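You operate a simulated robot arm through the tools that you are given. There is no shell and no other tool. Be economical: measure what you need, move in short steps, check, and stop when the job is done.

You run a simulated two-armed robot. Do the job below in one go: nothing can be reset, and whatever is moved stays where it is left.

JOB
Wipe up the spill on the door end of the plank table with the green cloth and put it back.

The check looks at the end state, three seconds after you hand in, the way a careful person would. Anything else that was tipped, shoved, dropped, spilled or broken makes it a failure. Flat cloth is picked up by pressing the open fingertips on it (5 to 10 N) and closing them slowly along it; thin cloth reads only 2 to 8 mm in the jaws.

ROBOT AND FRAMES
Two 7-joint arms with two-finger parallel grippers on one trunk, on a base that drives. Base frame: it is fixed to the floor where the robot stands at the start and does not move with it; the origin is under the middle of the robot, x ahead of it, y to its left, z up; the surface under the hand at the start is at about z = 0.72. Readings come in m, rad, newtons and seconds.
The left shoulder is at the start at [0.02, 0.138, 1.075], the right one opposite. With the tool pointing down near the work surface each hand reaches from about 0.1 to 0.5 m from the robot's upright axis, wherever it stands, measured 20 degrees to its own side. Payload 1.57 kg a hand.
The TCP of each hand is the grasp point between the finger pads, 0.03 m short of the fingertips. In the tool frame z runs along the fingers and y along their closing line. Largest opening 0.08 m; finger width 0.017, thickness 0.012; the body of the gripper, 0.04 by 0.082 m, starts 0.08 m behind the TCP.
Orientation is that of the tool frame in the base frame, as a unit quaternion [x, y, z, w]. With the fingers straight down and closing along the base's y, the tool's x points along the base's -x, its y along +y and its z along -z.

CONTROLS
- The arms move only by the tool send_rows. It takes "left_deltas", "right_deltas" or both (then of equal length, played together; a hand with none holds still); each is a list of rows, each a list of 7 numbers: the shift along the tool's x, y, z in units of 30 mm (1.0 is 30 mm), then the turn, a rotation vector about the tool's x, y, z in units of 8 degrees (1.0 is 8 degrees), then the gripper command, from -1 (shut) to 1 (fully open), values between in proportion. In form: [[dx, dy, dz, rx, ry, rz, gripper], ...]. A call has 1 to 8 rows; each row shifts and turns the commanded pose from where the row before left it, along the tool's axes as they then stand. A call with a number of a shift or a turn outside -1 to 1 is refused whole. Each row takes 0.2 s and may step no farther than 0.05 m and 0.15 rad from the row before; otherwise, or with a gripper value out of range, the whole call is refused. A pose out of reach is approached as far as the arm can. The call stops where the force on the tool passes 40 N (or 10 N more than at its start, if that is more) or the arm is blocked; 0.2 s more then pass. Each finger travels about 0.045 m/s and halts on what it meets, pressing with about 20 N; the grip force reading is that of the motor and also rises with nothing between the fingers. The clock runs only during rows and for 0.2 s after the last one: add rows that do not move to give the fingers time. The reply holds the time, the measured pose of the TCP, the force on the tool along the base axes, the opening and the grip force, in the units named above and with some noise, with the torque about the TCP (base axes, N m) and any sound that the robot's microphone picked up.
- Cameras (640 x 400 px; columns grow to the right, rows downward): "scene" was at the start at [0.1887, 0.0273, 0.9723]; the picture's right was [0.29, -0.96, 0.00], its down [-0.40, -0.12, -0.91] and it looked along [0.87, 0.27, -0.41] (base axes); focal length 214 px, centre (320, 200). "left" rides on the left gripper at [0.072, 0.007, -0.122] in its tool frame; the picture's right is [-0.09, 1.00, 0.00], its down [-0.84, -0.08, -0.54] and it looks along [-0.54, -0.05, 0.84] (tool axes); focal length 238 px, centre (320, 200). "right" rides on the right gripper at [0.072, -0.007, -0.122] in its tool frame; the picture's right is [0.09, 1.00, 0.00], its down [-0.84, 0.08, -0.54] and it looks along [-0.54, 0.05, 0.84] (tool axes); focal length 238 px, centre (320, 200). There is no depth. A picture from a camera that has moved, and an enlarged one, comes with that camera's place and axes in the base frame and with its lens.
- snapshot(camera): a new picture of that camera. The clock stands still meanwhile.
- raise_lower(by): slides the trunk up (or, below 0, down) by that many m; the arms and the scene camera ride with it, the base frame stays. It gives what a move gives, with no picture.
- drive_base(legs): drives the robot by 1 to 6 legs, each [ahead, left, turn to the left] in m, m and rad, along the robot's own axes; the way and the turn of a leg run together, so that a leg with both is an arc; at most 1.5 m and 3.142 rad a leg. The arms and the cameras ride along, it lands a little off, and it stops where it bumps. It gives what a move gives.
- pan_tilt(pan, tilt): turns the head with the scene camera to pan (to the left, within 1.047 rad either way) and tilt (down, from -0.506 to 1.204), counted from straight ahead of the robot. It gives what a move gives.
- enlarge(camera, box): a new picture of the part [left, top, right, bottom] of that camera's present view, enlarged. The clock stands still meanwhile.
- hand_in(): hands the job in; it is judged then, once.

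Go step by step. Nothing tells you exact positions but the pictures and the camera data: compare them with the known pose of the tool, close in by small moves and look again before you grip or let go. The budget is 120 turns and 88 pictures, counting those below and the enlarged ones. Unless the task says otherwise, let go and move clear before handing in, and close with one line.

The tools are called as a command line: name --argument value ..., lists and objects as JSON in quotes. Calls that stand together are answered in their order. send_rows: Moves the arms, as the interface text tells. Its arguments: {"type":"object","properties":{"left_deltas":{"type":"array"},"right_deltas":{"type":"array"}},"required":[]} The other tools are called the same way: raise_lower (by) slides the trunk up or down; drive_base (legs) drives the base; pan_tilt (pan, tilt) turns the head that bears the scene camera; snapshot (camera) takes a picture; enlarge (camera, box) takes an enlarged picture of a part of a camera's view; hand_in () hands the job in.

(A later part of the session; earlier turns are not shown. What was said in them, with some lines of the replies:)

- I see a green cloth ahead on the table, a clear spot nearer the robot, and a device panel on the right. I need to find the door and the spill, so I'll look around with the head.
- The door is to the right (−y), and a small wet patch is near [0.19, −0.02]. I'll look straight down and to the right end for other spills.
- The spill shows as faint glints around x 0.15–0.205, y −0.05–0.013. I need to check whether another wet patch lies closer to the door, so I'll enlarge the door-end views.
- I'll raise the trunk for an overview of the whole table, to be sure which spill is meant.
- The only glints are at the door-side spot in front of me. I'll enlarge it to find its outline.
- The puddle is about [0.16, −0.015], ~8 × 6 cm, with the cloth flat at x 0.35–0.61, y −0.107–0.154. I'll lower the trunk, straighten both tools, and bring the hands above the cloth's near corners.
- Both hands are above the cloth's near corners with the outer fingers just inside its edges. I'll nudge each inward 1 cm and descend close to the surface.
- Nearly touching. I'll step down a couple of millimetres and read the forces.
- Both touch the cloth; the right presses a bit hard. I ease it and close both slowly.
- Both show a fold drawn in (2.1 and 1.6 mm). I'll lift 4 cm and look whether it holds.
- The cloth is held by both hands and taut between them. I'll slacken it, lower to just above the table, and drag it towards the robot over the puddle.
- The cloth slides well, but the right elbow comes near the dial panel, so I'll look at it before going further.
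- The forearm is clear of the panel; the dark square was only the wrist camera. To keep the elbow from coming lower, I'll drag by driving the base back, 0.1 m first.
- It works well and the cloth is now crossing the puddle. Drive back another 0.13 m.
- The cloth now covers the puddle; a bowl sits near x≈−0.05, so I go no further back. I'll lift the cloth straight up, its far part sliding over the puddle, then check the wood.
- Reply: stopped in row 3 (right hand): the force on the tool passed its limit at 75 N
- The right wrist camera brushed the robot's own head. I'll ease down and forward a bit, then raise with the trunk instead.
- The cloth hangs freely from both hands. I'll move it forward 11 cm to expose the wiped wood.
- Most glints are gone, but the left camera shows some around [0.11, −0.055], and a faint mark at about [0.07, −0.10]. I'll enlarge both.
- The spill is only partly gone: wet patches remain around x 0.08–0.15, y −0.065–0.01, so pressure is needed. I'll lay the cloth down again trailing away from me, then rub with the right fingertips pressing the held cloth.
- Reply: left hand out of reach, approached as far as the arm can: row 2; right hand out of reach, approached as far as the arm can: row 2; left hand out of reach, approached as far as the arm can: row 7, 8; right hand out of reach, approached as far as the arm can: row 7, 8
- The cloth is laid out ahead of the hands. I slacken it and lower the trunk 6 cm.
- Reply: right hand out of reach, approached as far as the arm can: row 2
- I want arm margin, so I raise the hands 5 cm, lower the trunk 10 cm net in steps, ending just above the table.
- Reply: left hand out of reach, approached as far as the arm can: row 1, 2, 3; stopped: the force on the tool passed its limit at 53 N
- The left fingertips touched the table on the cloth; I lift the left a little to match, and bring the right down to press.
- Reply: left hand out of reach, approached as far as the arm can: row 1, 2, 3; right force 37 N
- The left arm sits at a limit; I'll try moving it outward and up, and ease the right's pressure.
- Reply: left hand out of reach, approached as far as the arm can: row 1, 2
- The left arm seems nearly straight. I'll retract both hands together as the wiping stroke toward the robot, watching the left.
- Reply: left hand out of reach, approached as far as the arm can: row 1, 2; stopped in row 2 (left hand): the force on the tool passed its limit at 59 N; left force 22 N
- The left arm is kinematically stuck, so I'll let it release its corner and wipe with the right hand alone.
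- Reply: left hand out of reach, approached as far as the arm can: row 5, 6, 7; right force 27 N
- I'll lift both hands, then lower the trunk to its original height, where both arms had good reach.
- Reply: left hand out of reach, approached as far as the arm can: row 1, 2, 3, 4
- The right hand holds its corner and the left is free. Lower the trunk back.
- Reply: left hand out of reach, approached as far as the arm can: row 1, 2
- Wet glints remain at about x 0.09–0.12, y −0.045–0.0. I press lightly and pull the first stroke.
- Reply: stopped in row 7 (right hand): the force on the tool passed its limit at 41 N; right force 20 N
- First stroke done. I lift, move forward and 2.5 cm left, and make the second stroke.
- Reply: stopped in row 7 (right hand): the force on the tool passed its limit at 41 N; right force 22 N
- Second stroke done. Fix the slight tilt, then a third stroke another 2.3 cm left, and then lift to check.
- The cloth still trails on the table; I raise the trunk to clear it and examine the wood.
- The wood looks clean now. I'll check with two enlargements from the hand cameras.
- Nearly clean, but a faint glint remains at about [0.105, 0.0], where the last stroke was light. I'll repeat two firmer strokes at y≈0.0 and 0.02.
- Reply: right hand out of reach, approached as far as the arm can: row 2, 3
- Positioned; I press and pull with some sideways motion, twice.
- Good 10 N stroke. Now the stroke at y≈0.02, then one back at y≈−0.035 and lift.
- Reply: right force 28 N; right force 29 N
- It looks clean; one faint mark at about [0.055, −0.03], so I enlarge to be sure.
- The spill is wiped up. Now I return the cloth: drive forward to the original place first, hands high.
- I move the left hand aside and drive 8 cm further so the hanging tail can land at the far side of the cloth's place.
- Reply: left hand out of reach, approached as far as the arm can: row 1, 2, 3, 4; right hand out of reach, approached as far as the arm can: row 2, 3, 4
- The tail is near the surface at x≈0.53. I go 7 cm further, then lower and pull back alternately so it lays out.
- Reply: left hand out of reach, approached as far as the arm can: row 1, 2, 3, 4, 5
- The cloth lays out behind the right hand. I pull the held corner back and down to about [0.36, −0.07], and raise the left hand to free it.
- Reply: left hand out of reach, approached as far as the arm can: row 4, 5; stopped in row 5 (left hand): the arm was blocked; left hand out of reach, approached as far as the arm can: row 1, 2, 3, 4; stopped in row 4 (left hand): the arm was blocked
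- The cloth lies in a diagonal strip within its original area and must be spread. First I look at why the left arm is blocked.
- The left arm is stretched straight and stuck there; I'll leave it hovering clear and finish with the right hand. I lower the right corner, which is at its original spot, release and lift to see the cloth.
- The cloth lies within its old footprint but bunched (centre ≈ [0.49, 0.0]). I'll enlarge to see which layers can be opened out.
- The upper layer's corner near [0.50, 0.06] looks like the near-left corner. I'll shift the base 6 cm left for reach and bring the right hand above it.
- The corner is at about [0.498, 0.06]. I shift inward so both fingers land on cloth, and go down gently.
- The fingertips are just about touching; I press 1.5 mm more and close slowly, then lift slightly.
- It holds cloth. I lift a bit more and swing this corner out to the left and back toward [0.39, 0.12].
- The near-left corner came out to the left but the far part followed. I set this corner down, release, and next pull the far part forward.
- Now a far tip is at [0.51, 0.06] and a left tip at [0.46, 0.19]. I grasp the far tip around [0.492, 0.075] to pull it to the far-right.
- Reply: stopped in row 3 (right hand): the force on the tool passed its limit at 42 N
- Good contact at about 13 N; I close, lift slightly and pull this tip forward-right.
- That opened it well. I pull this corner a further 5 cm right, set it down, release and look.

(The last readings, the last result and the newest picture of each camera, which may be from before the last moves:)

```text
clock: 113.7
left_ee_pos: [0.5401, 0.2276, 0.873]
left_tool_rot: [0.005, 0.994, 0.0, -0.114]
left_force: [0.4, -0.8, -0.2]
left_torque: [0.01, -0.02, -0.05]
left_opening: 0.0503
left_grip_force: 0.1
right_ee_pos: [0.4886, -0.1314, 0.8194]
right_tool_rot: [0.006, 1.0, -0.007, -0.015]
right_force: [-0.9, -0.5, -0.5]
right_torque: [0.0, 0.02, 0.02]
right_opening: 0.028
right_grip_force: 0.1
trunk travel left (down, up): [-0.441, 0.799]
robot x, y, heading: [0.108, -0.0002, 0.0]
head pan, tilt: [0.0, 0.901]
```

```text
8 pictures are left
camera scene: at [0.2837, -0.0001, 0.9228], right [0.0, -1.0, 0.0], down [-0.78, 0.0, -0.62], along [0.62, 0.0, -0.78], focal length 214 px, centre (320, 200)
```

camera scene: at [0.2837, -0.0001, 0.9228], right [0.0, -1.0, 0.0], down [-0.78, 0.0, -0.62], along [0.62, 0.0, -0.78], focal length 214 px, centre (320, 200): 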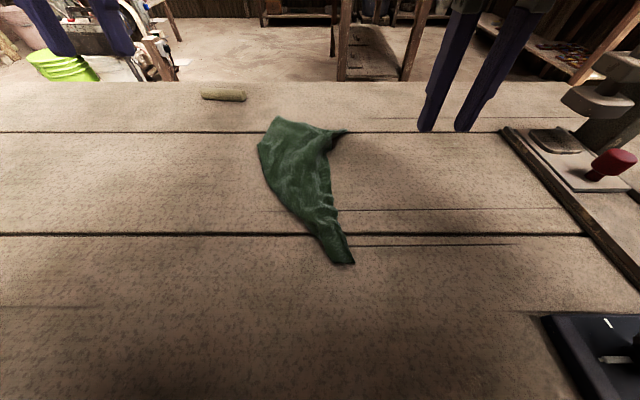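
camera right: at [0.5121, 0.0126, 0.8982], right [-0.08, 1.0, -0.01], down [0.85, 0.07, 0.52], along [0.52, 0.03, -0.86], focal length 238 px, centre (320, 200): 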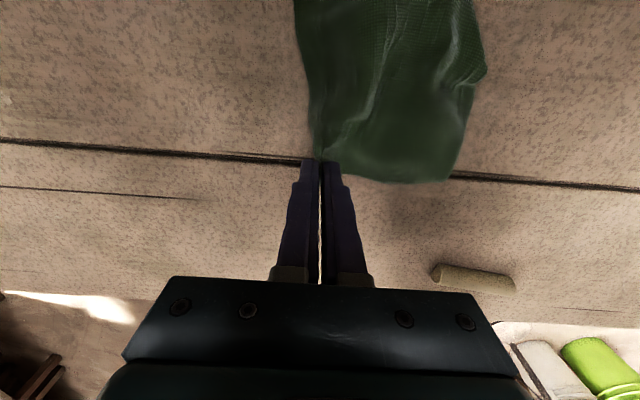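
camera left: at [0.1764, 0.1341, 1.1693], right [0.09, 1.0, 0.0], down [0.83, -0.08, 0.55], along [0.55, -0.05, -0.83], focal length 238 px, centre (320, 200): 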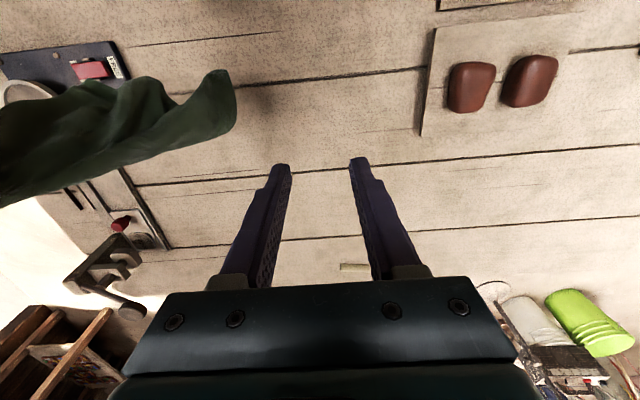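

The cloth now spans x 0.37–0.62 in its old footprint but is still narrow. I enlarge to see where to widen it.

enlarge --camera "scene" --box '[220, 100, 396, 280]'

```text
2.22 times, centred on (308, 190) of scene
camera zoom: at [0.2837, -0.0001, 0.9228], right [0.0, -1.0, 0.0], down [-0.78, 0.0, -0.62], along [0.62, 0.0, -0.78], focal length 477 px, centre (347, 222)
```

zoom: 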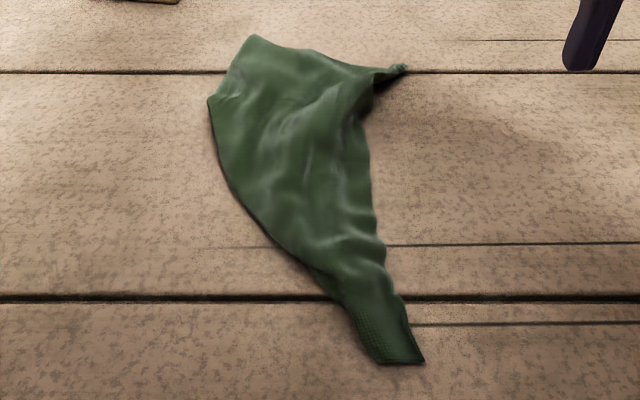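

The left corner at [0.547, 0.094] is the near-left corner. I'll grasp it again and this time peel it over with a high lift, so the rest stays.

drive_base --legs '[[0.05, 0.06, 0]]'

send_rows --right_deltas '[[0, 0.7, 0, 0, 0, 0, -0.3], [0, 0.8, 0, 0, 0, 0, -0.3], [0, 0.8, 0, 0, 0, 0, -0.3], [0, 0.8, 0, 0, 0, 0, -0.3], [0, 0.8, 0.3, 0, 0, 0, -0.3], [0, 0.8, 0.6, 0, 0, 0, -0.3], [0, 0, 0.6, 0, 0, 0, -0.3], [0, 0, 0.5, 0, 0, 0, -0.3]]'

snapshot --camera "right"

```text
clock: 114.7
left_ee_pos: [0.5905, 0.2875, 0.8736]
left_tool_rot: [0.004, 0.994, 0.0, -0.113]
left_force: [0.3, -0.6, -0.1]
left_torque: [-0.02, 0.01, 0.0]
left_opening: 0.0502
left_grip_force: 0.1
right_ee_pos: [0.5379, -0.0717, 0.819]
right_tool_rot: [0.006, 1.0, -0.006, -0.014]
right_force: [-0.1, 0.3, 0.2]
right_torque: [-0.02, 0.0, -0.03]
right_opening: 0.0281
right_grip_force: 0.0
trunk travel left (down, up): [-0.441, 0.799]
robot x, y, heading: [0.16, 0.0587, 0.004]
head pan, tilt: [0.0, 0.901]
```

```text
clock: 116.5
left_ee_pos: [0.5913, 0.2867, 0.8731]
left_tool_rot: [0.004, 0.994, -0.001, -0.113]
left_force: [-0.5, 0.5, -0.1]
left_torque: [0.04, 0.0, -0.03]
left_opening: 0.0499
left_grip_force: 0.0
right_ee_pos: [0.538, 0.0692, 0.7561]
right_tool_rot: [0.006, 1.0, -0.007, -0.014]
right_force: [-0.4, -0.4, 0.2]
right_torque: [0.02, -0.01, 0.02]
right_opening: 0.0281
right_grip_force: 0.0
trunk travel left (down, up): [-0.441, 0.799]
robot x, y, heading: [0.1543, 0.0601, 0.003]
head pan, tilt: [0.0, 0.901]
```

```text
6 pictures are left
camera right: at [0.4698, 0.065, 0.8807], right [-0.08, 1.0, -0.01], down [0.85, 0.07, 0.52], along [0.52, 0.03, -0.86], focal length 238 px, centre (320, 200)
```

right: 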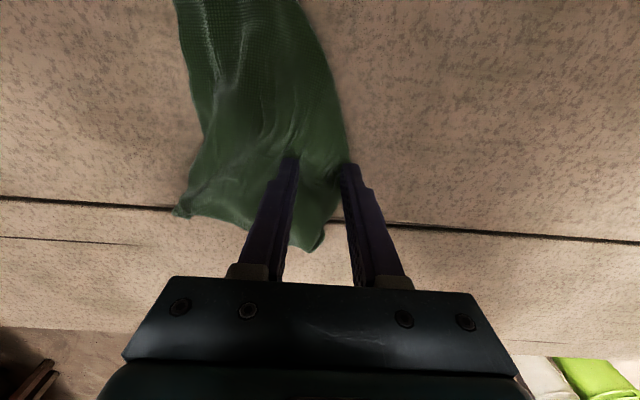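

Aligned with the corner; shift 6 mm inward, press lightly and close.

send_rows --right_deltas '[[0, -0.2, 0.05, 0, 0, 0, -0.3], [0, 0, 0.08, 0, 0, 0, -0.3], [0, 0, 0.05, 0, 0, 0, -0.3], [0, 0, 0, 0, 0, 0, -0.4], [0, 0, 0, 0, 0, 0, -0.55], [0, 0, 0, 0, 0, 0, -0.7], [0, 0, 0, 0, 0, 0, -0.9], [0, 0, 0, 0, 0, 0, -1]]'

send_rows --right_deltas '[[0, 0, 0, 0, 0, 0, -1], [0, 0, -0.6, 0, 0, 0, -1], [0.2, 0.2, -0.8, 0, 0, 0, -1], [0.4, 0.3, -0.8, 0, 0, 0, -1], [0.5, 0.4, -0.7, 0, 0, 0, -1], [0.5, 0.5, -0.3, 0, 0, 0, -1], [0.5, 0.5, 0, 0, 0, 0, -1]]'

drive_base --legs '[[-0.09, 0.02, 0]]'

snapshot --camera "right"

```text
clock: 118.3
left_ee_pos: [0.5926, 0.2859, 0.8729]
left_tool_rot: [0.005, 0.994, -0.001, -0.112]
left_force: [0.3, 0.0, 0.4]
left_torque: [-0.01, 0.0, -0.04]
left_opening: 0.0499
left_grip_force: 0.1
right_ee_pos: [0.5402, 0.0604, 0.7526]
right_tool_rot: [0.006, 1.0, -0.008, -0.014]
right_force: [-0.3, -4.1, 24.8]
right_torque: [-0.3, -0.06, 0.0]
right_opening: 0.0027
right_grip_force: 20.1
trunk travel left (down, up): [-0.441, 0.799]
robot x, y, heading: [0.1548, 0.0592, -0.003]
head pan, tilt: [0.0, 0.901]
```

```text
clock: 119.9
left_ee_pos: [0.5908, 0.2876, 0.8733]
left_tool_rot: [0.004, 0.994, -0.001, -0.114]
left_force: [-0.6, 0.5, 1.0]
left_torque: [0.02, 0.02, -0.03]
left_opening: 0.0501
left_grip_force: 0.1
right_ee_pos: [0.4769, 0.1226, 0.8472]
right_tool_rot: [0.006, 1.0, -0.007, -0.014]
right_force: [-0.5, 0.8, 0.2]
right_torque: [-0.01, -0.01, -0.02]
right_opening: 0.0023
right_grip_force: 20.3
trunk travel left (down, up): [-0.441, 0.799]
robot x, y, heading: [0.1572, 0.0607, 0.002]
head pan, tilt: [0.0, 0.901]
```

```text
clock: 121.0
left_ee_pos: [0.5008, 0.3067, 0.8729]
left_tool_rot: [0.004, 0.994, 0.0, -0.113]
left_force: [-0.5, -0.5, -0.5]
left_torque: [-0.02, -0.01, 0.01]
left_opening: 0.0499
left_grip_force: 0.2
right_ee_pos: [0.3879, 0.1428, 0.8484]
right_tool_rot: [0.005, 1.0, -0.007, -0.015]
right_force: [-0.4, -0.4, -0.3]
right_torque: [0.04, -0.02, 0.0]
right_opening: 0.0024
right_grip_force: 20.1
trunk travel left (down, up): [-0.441, 0.799]
robot x, y, heading: [0.0625, 0.0748, 0.001]
head pan, tilt: [0.0, 0.901]
```

```text
5 pictures are left
camera right: at [0.3204, 0.1373, 0.9725], right [-0.08, 1.0, -0.01], down [0.85, 0.08, 0.52], along [0.52, 0.03, -0.86], focal length 238 px, centre (320, 200)
```

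right: 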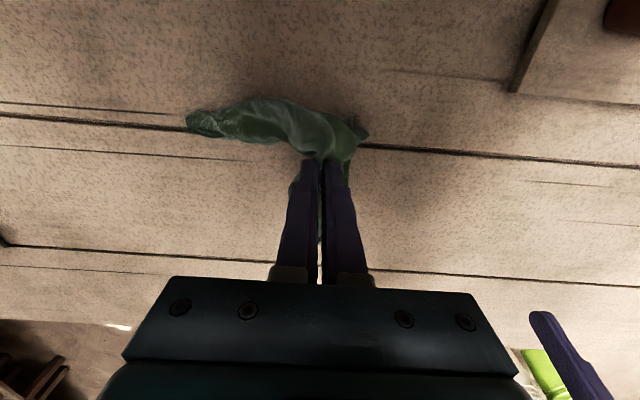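

The whole cloth came along again, so I'll settle for laying it stretched back over its original place: lower the hand and draw it forward so it trails out to x≈0.36–0.6.

send_rows --right_deltas '[[0, -0.2, 0.8, 0, 0, 0, -1], [0, -0.2, 0.8, 0, 0, 0, -1], [0, -0.2, 0.8, 0, 0, 0, -1]]'

drive_base --legs '[[0.2, -0.06, 0]]'

snapshot --camera "scene"

```text
clock: 121.8
left_ee_pos: [0.5003, 0.3067, 0.8737]
left_tool_rot: [0.003, 0.993, -0.001, -0.114]
left_force: [-0.2, -0.6, 0.2]
left_torque: [0.02, -0.02, 0.01]
left_opening: 0.05
left_grip_force: 0.2
right_ee_pos: [0.3842, 0.1224, 0.7738]
right_tool_rot: [0.006, 1.0, -0.007, -0.014]
right_force: [-0.7, -0.5, 0.0]
right_torque: [0.0, 0.0, 0.01]
right_opening: 0.0023
right_grip_force: 19.8
trunk travel left (down, up): [-0.441, 0.799]
robot x, y, heading: [0.0685, 0.0836, -0.0]
head pan, tilt: [0.0, 0.901]
```

```text
clock: 123.5
left_ee_pos: [0.7028, 0.2496, 0.8727]
left_tool_rot: [0.003, 0.994, -0.001, -0.113]
left_force: [-0.3, 0.0, -0.1]
left_torque: [0.03, 0.0, 0.0]
left_opening: 0.05
left_grip_force: 0.0
right_ee_pos: [0.5869, 0.0643, 0.7751]
right_tool_rot: [0.005, 1.0, -0.008, -0.013]
right_force: [-1.1, -0.6, -0.3]
right_torque: [0.01, 0.03, 0.0]
right_opening: 0.0025
right_grip_force: 20.0
trunk travel left (down, up): [-0.441, 0.799]
robot x, y, heading: [0.2731, 0.0209, 0.001]
head pan, tilt: [0.0, 0.901]
```

```text
4 pictures are left
camera scene: at [0.4455, 0.0205, 0.9228], right [0.0, -1.0, 0.0], down [-0.78, 0.0, -0.62], along [0.62, 0.0, -0.78], focal length 214 px, centre (320, 200)
```

scene: 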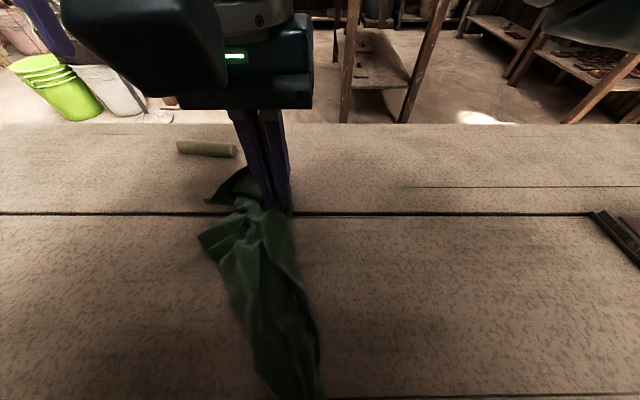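

The cloth spans x 0.40–0.66, slightly too far forward and left. I bring the held end back and right to about [0.54, 0.0], set it down and release.

drive_base --legs '[[-0.05, -0.06, 0]]'

send_rows --right_deltas '[[0, 0, 0.3, 0, 0, 0, -1], [0, 0, 0.3, 0, 0, 0, -1], [0, 0, 0, 0, 0, 0, -0.7], [0, 0, 0, 0, 0, 0, -0.4], [0, 0, 0, 0, 0, 0, -0.2], [0, 0, -0.7, 0, 0, 0, -0.2], [0, 0, -0.9, 0, 0, 0, -0.2], [0, 0, -0.9, 0, 0, 0, -0.2]]'

drive_base --legs '[[-0.22, 0.04, 0]]'

snapshot --camera "scene"

```text
clock: 124.5
left_ee_pos: [0.653, 0.1883, 0.8728]
left_tool_rot: [0.004, 0.994, 0.0, -0.113]
left_force: [-0.4, -1.4, 0.4]
left_torque: [0.03, -0.03, -0.01]
left_opening: 0.05
left_grip_force: 0.1
right_ee_pos: [0.537, 0.0044, 0.7747]
right_tool_rot: [0.006, 1.0, -0.007, -0.015]
right_force: [0.2, 0.7, 0.4]
right_torque: [0.02, 0.01, -0.01]
right_opening: 0.0024
right_grip_force: 19.7
trunk travel left (down, up): [-0.441, 0.799]
robot x, y, heading: [0.2201, -0.036, 0.007]
head pan, tilt: [0.0, 0.901]
```

```text
clock: 126.3
left_ee_pos: [0.6524, 0.1884, 0.8724]
left_tool_rot: [0.003, 0.994, 0.0, -0.114]
left_force: [-0.2, 0.2, 0.3]
left_torque: [-0.01, 0.01, 0.03]
left_opening: 0.0498
left_grip_force: 0.1
right_ee_pos: [0.5383, 0.0036, 0.8319]
right_tool_rot: [0.006, 1.0, -0.008, -0.015]
right_force: [-0.5, -0.5, -0.2]
right_torque: [-0.03, 0.02, 0.0]
right_opening: 0.0318
right_grip_force: 0.1
trunk travel left (down, up): [-0.441, 0.799]
robot x, y, heading: [0.2173, -0.0396, 0.0]
head pan, tilt: [0.0, 0.901]
```

```text
clock: 128.0
left_ee_pos: [0.4354, 0.2274, 0.8728]
left_tool_rot: [0.004, 0.994, 0.0, -0.113]
left_force: [0.1, 0.7, -0.3]
left_torque: [0.0, -0.03, 0.03]
left_opening: 0.0499
left_grip_force: 0.1
right_ee_pos: [0.3207, 0.0435, 0.8315]
right_tool_rot: [0.007, 1.0, -0.008, -0.014]
right_force: [0.1, -0.6, -0.2]
right_torque: [0.01, -0.01, -0.02]
right_opening: 0.0319
right_grip_force: 0.1
trunk travel left (down, up): [-0.441, 0.799]
robot x, y, heading: [0.0018, -0.0016, -0.001]
head pan, tilt: [0.0, 0.901]
```

```text
3 pictures are left
camera scene: at [0.1782, -0.0004, 0.9227], right [0.0, -1.0, 0.0], down [-0.78, 0.0, -0.62], along [0.62, 0.0, -0.78], focal length 214 px, centre (320, 200)
```

scene: 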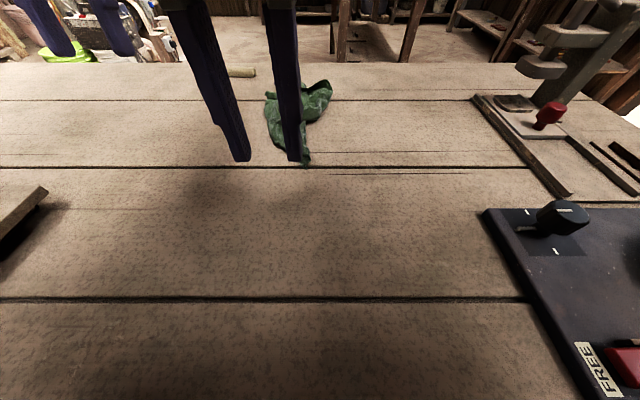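

The cloth is back but about 5 cm too far forward (centre ≈ [0.53, 0.035]). I'll grasp its near end at [0.42, 0.027] and pull it back a little.

send_rows --right_deltas '[[-0.8, -0.13, 0, 0, 0, 0, 0], [-0.9, -0.13, 0, 0, 0, 0, 0], [-0.9, -0.13, 0.2, 0, 0, 0, 0], [-0.9, -0.13, 0.5, 0, 0, 0, 0], [0, 0, 0.8, 0, 0, 0, 0], [0, 0, 0.8, 0, 0, 0, 0], [0, 0, 0.2, 0, 0, 0, 0]]'

snapshot --camera "right"

```text
clock: 129.6
left_ee_pos: [0.4354, 0.2266, 0.873]
left_tool_rot: [0.005, 0.994, 0.0, -0.113]
left_force: [-0.1, -0.9, 0.0]
left_torque: [-0.03, 0.01, -0.01]
left_opening: 0.05
left_grip_force: 0.0
right_ee_pos: [0.4106, 0.023, 0.7609]
right_tool_rot: [0.006, 1.0, -0.007, -0.013]
right_force: [0.8, 0.0, -0.6]
right_torque: [0.03, -0.01, 0.0]
right_opening: 0.04
right_grip_force: 0.1
right hand out of reach, approached as far as the arm can: row 4, 6
trunk travel left (down, up): [-0.441, 0.799]
robot x, y, heading: [-0.002, -0.0021, 0.003]
head pan, tilt: [0.0, 0.901]
```

```text
2 pictures are left
camera right: at [0.3422, 0.0181, 0.8854], right [-0.08, 1.0, -0.01], down [0.85, 0.07, 0.52], along [0.52, 0.03, -0.85], focal length 238 px, centre (320, 200)
```

right: 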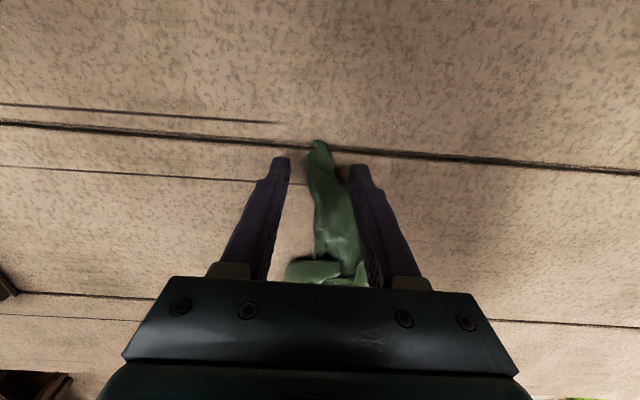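

The fingers straddle the near end. I drive 2 cm ahead for reach, lower, close and pull back by driving.

drive_base --legs '[[0.02, 0, 0]]'

send_rows --right_deltas '[[0, 0, 0.15, 0, 0, 0, 0], [0, 0, 0.08, 0, 0, 0, 0], [0, 0, 0, 0, 0, 0, -0.3], [0, 0, 0, 0, 0, 0, -0.6], [0, 0, 0, 0, 0, 0, -0.9], [0, 0, 0, 0, 0, 0, -1], [0, 0, 0, 0, 0, 0, -1], [0, 0, -0.3, 0, 0, 0, -1]]'

```text
clock: 130.4
left_ee_pos: [0.4555, 0.2271, 0.8735]
left_tool_rot: [0.005, 0.994, 0.0, -0.114]
left_force: [0.5, 0.6, 0.5]
left_torque: [0.0, 0.0, -0.04]
left_opening: 0.0499
left_grip_force: 0.1
right_ee_pos: [0.4301, 0.0229, 0.7608]
right_tool_rot: [0.006, 1.0, -0.007, -0.014]
right_force: [-0.6, 0.1, -0.4]
right_torque: [-0.01, 0.03, 0.0]
right_opening: 0.0401
right_grip_force: 0.0
trunk travel left (down, up): [-0.441, 0.799]
robot x, y, heading: [0.0263, 0.0041, -0.003]
head pan, tilt: [0.0, 0.901]
```

```text
clock: 132.2
left_ee_pos: [0.4557, 0.2267, 0.8732]
left_tool_rot: [0.004, 0.993, -0.001, -0.114]
left_force: [0.3, 0.4, -0.3]
left_torque: [-0.01, 0.0, 0.0]
left_opening: 0.0498
left_grip_force: 0.1
right_ee_pos: [0.4304, 0.0207, 0.7626]
right_tool_rot: [0.008, 1.0, -0.007, -0.013]
right_force: [-0.2, 0.5, -0.1]
right_torque: [-0.01, -0.02, 0.03]
right_opening: 0.0021
right_grip_force: 20.2
trunk travel left (down, up): [-0.441, 0.799]
robot x, y, heading: [0.0205, -0.0015, -0.003]
head pan, tilt: [0.0, 0.901]
```

It holds cloth (2.1 mm). I pull back 5.5 cm, set down, release, lift and move clear.

drive_base --legs '[[-0.055, -0.01, 0]]'

send_rows --right_deltas '[[0, 0, 0.2, 0, 0, 0, -1], [0, 0, 0, 0, 0, 0, -0.7], [0, 0, 0, 0, 0, 0, -0.4], [0, 0, 0, 0, 0, 0, 0.0], [0, 0, 0, 0, 0, 0, 0.2], [0, 0, -0.6, 0, 0, 0, 0.2], [0, 0, -0.9, 0, 0, 0, 0.2], [0, 0, -0.9, 0, 0, 0, 0.2]]'

send_rows --right_deltas '[[0.3, -0.7, -0.4, 0, 0, 0, 0.2], [0.3, -0.8, -0.4, 0, 0, 0, 0.2], [0.3, -0.8, -0.3, 0, 0, 0, 0.2], [0.3, -0.8, 0, 0, 0, 0, 0.2], [0.3, -0.8, 0, 0, 0, 0, 0.2]]'

snapshot --camera "scene"

```text
clock: 133.2
left_ee_pos: [0.3998, 0.2162, 0.8728]
left_tool_rot: [0.005, 0.994, 0.0, -0.113]
left_force: [0.1, -0.4, 0.4]
left_torque: [0.05, -0.04, 0.0]
left_opening: 0.05
left_grip_force: 0.0
right_ee_pos: [0.3755, 0.0112, 0.7618]
right_tool_rot: [0.007, 1.0, -0.007, -0.014]
right_force: [-0.7, -0.2, -0.6]
right_torque: [-0.01, -0.02, 0.0]
right_opening: 0.0021
right_grip_force: 19.7
trunk travel left (down, up): [-0.441, 0.799]
robot x, y, heading: [-0.0311, -0.0095, 0.002]
head pan, tilt: [0.0, 0.901]
```

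```text
clock: 135.0
left_ee_pos: [0.4003, 0.2173, 0.8725]
left_tool_rot: [0.005, 0.994, 0.0, -0.113]
left_force: [-0.2, 1.3, 0.1]
left_torque: [0.02, -0.01, 0.02]
left_opening: 0.05
left_grip_force: 0.0
right_ee_pos: [0.3777, 0.0106, 0.8283]
right_tool_rot: [0.007, 1.0, -0.008, -0.013]
right_force: [0.2, -0.5, 0.0]
right_torque: [0.01, 0.04, 0.02]
right_opening: 0.048
right_grip_force: 0.2
trunk travel left (down, up): [-0.441, 0.799]
robot x, y, heading: [-0.0307, -0.008, 0.002]
head pan, tilt: [0.0, 0.901]
```

```text
clock: 136.2
left_ee_pos: [0.3998, 0.2166, 0.8733]
left_tool_rot: [0.004, 0.994, 0.0, -0.113]
left_force: [-0.2, 0.9, -0.3]
left_torque: [0.01, 0.0, -0.01]
left_opening: 0.05
left_grip_force: 0.0
right_ee_pos: [0.3306, -0.1025, 0.8645]
right_tool_rot: [0.006, 1.0, -0.008, -0.014]
right_force: [0.5, 0.0, -0.1]
right_torque: [0.01, -0.02, 0.01]
right_opening: 0.048
right_grip_force: 0.2
trunk travel left (down, up): [-0.441, 0.799]
robot x, y, heading: [-0.0311, -0.0095, -0.001]
head pan, tilt: [0.0, 0.901]
```

```text
1 pictures are left
camera scene: at [0.1439, -0.0109, 0.9227], right [0.0, -1.0, 0.0], down [-0.78, 0.0, -0.62], along [0.62, 0.0, -0.78], focal length 214 px, centre (320, 200)
```

scene: 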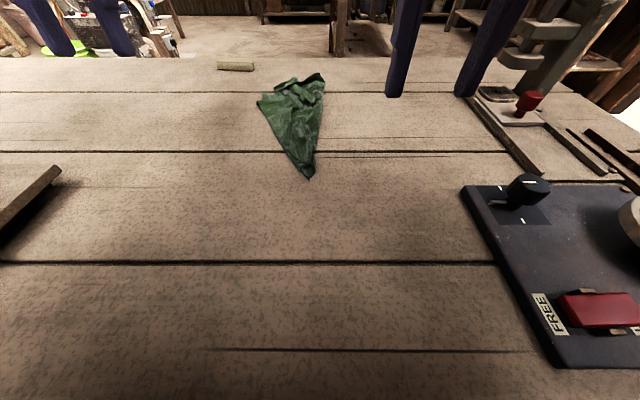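

The spill on the door end is wiped up, with no glints left in the last pictures. The green cloth is back over its old spot, centred within a couple of centimetres. It's folded narrow rather than spread flat as it was. Both hands are empty and clear, and the other items look undisturbed.

hand_in

```text
The job is handed in.
```

The spill at the door end is wiped up and the cloth is back in its place, but it lies folded and narrow instead of spread flat as it was.
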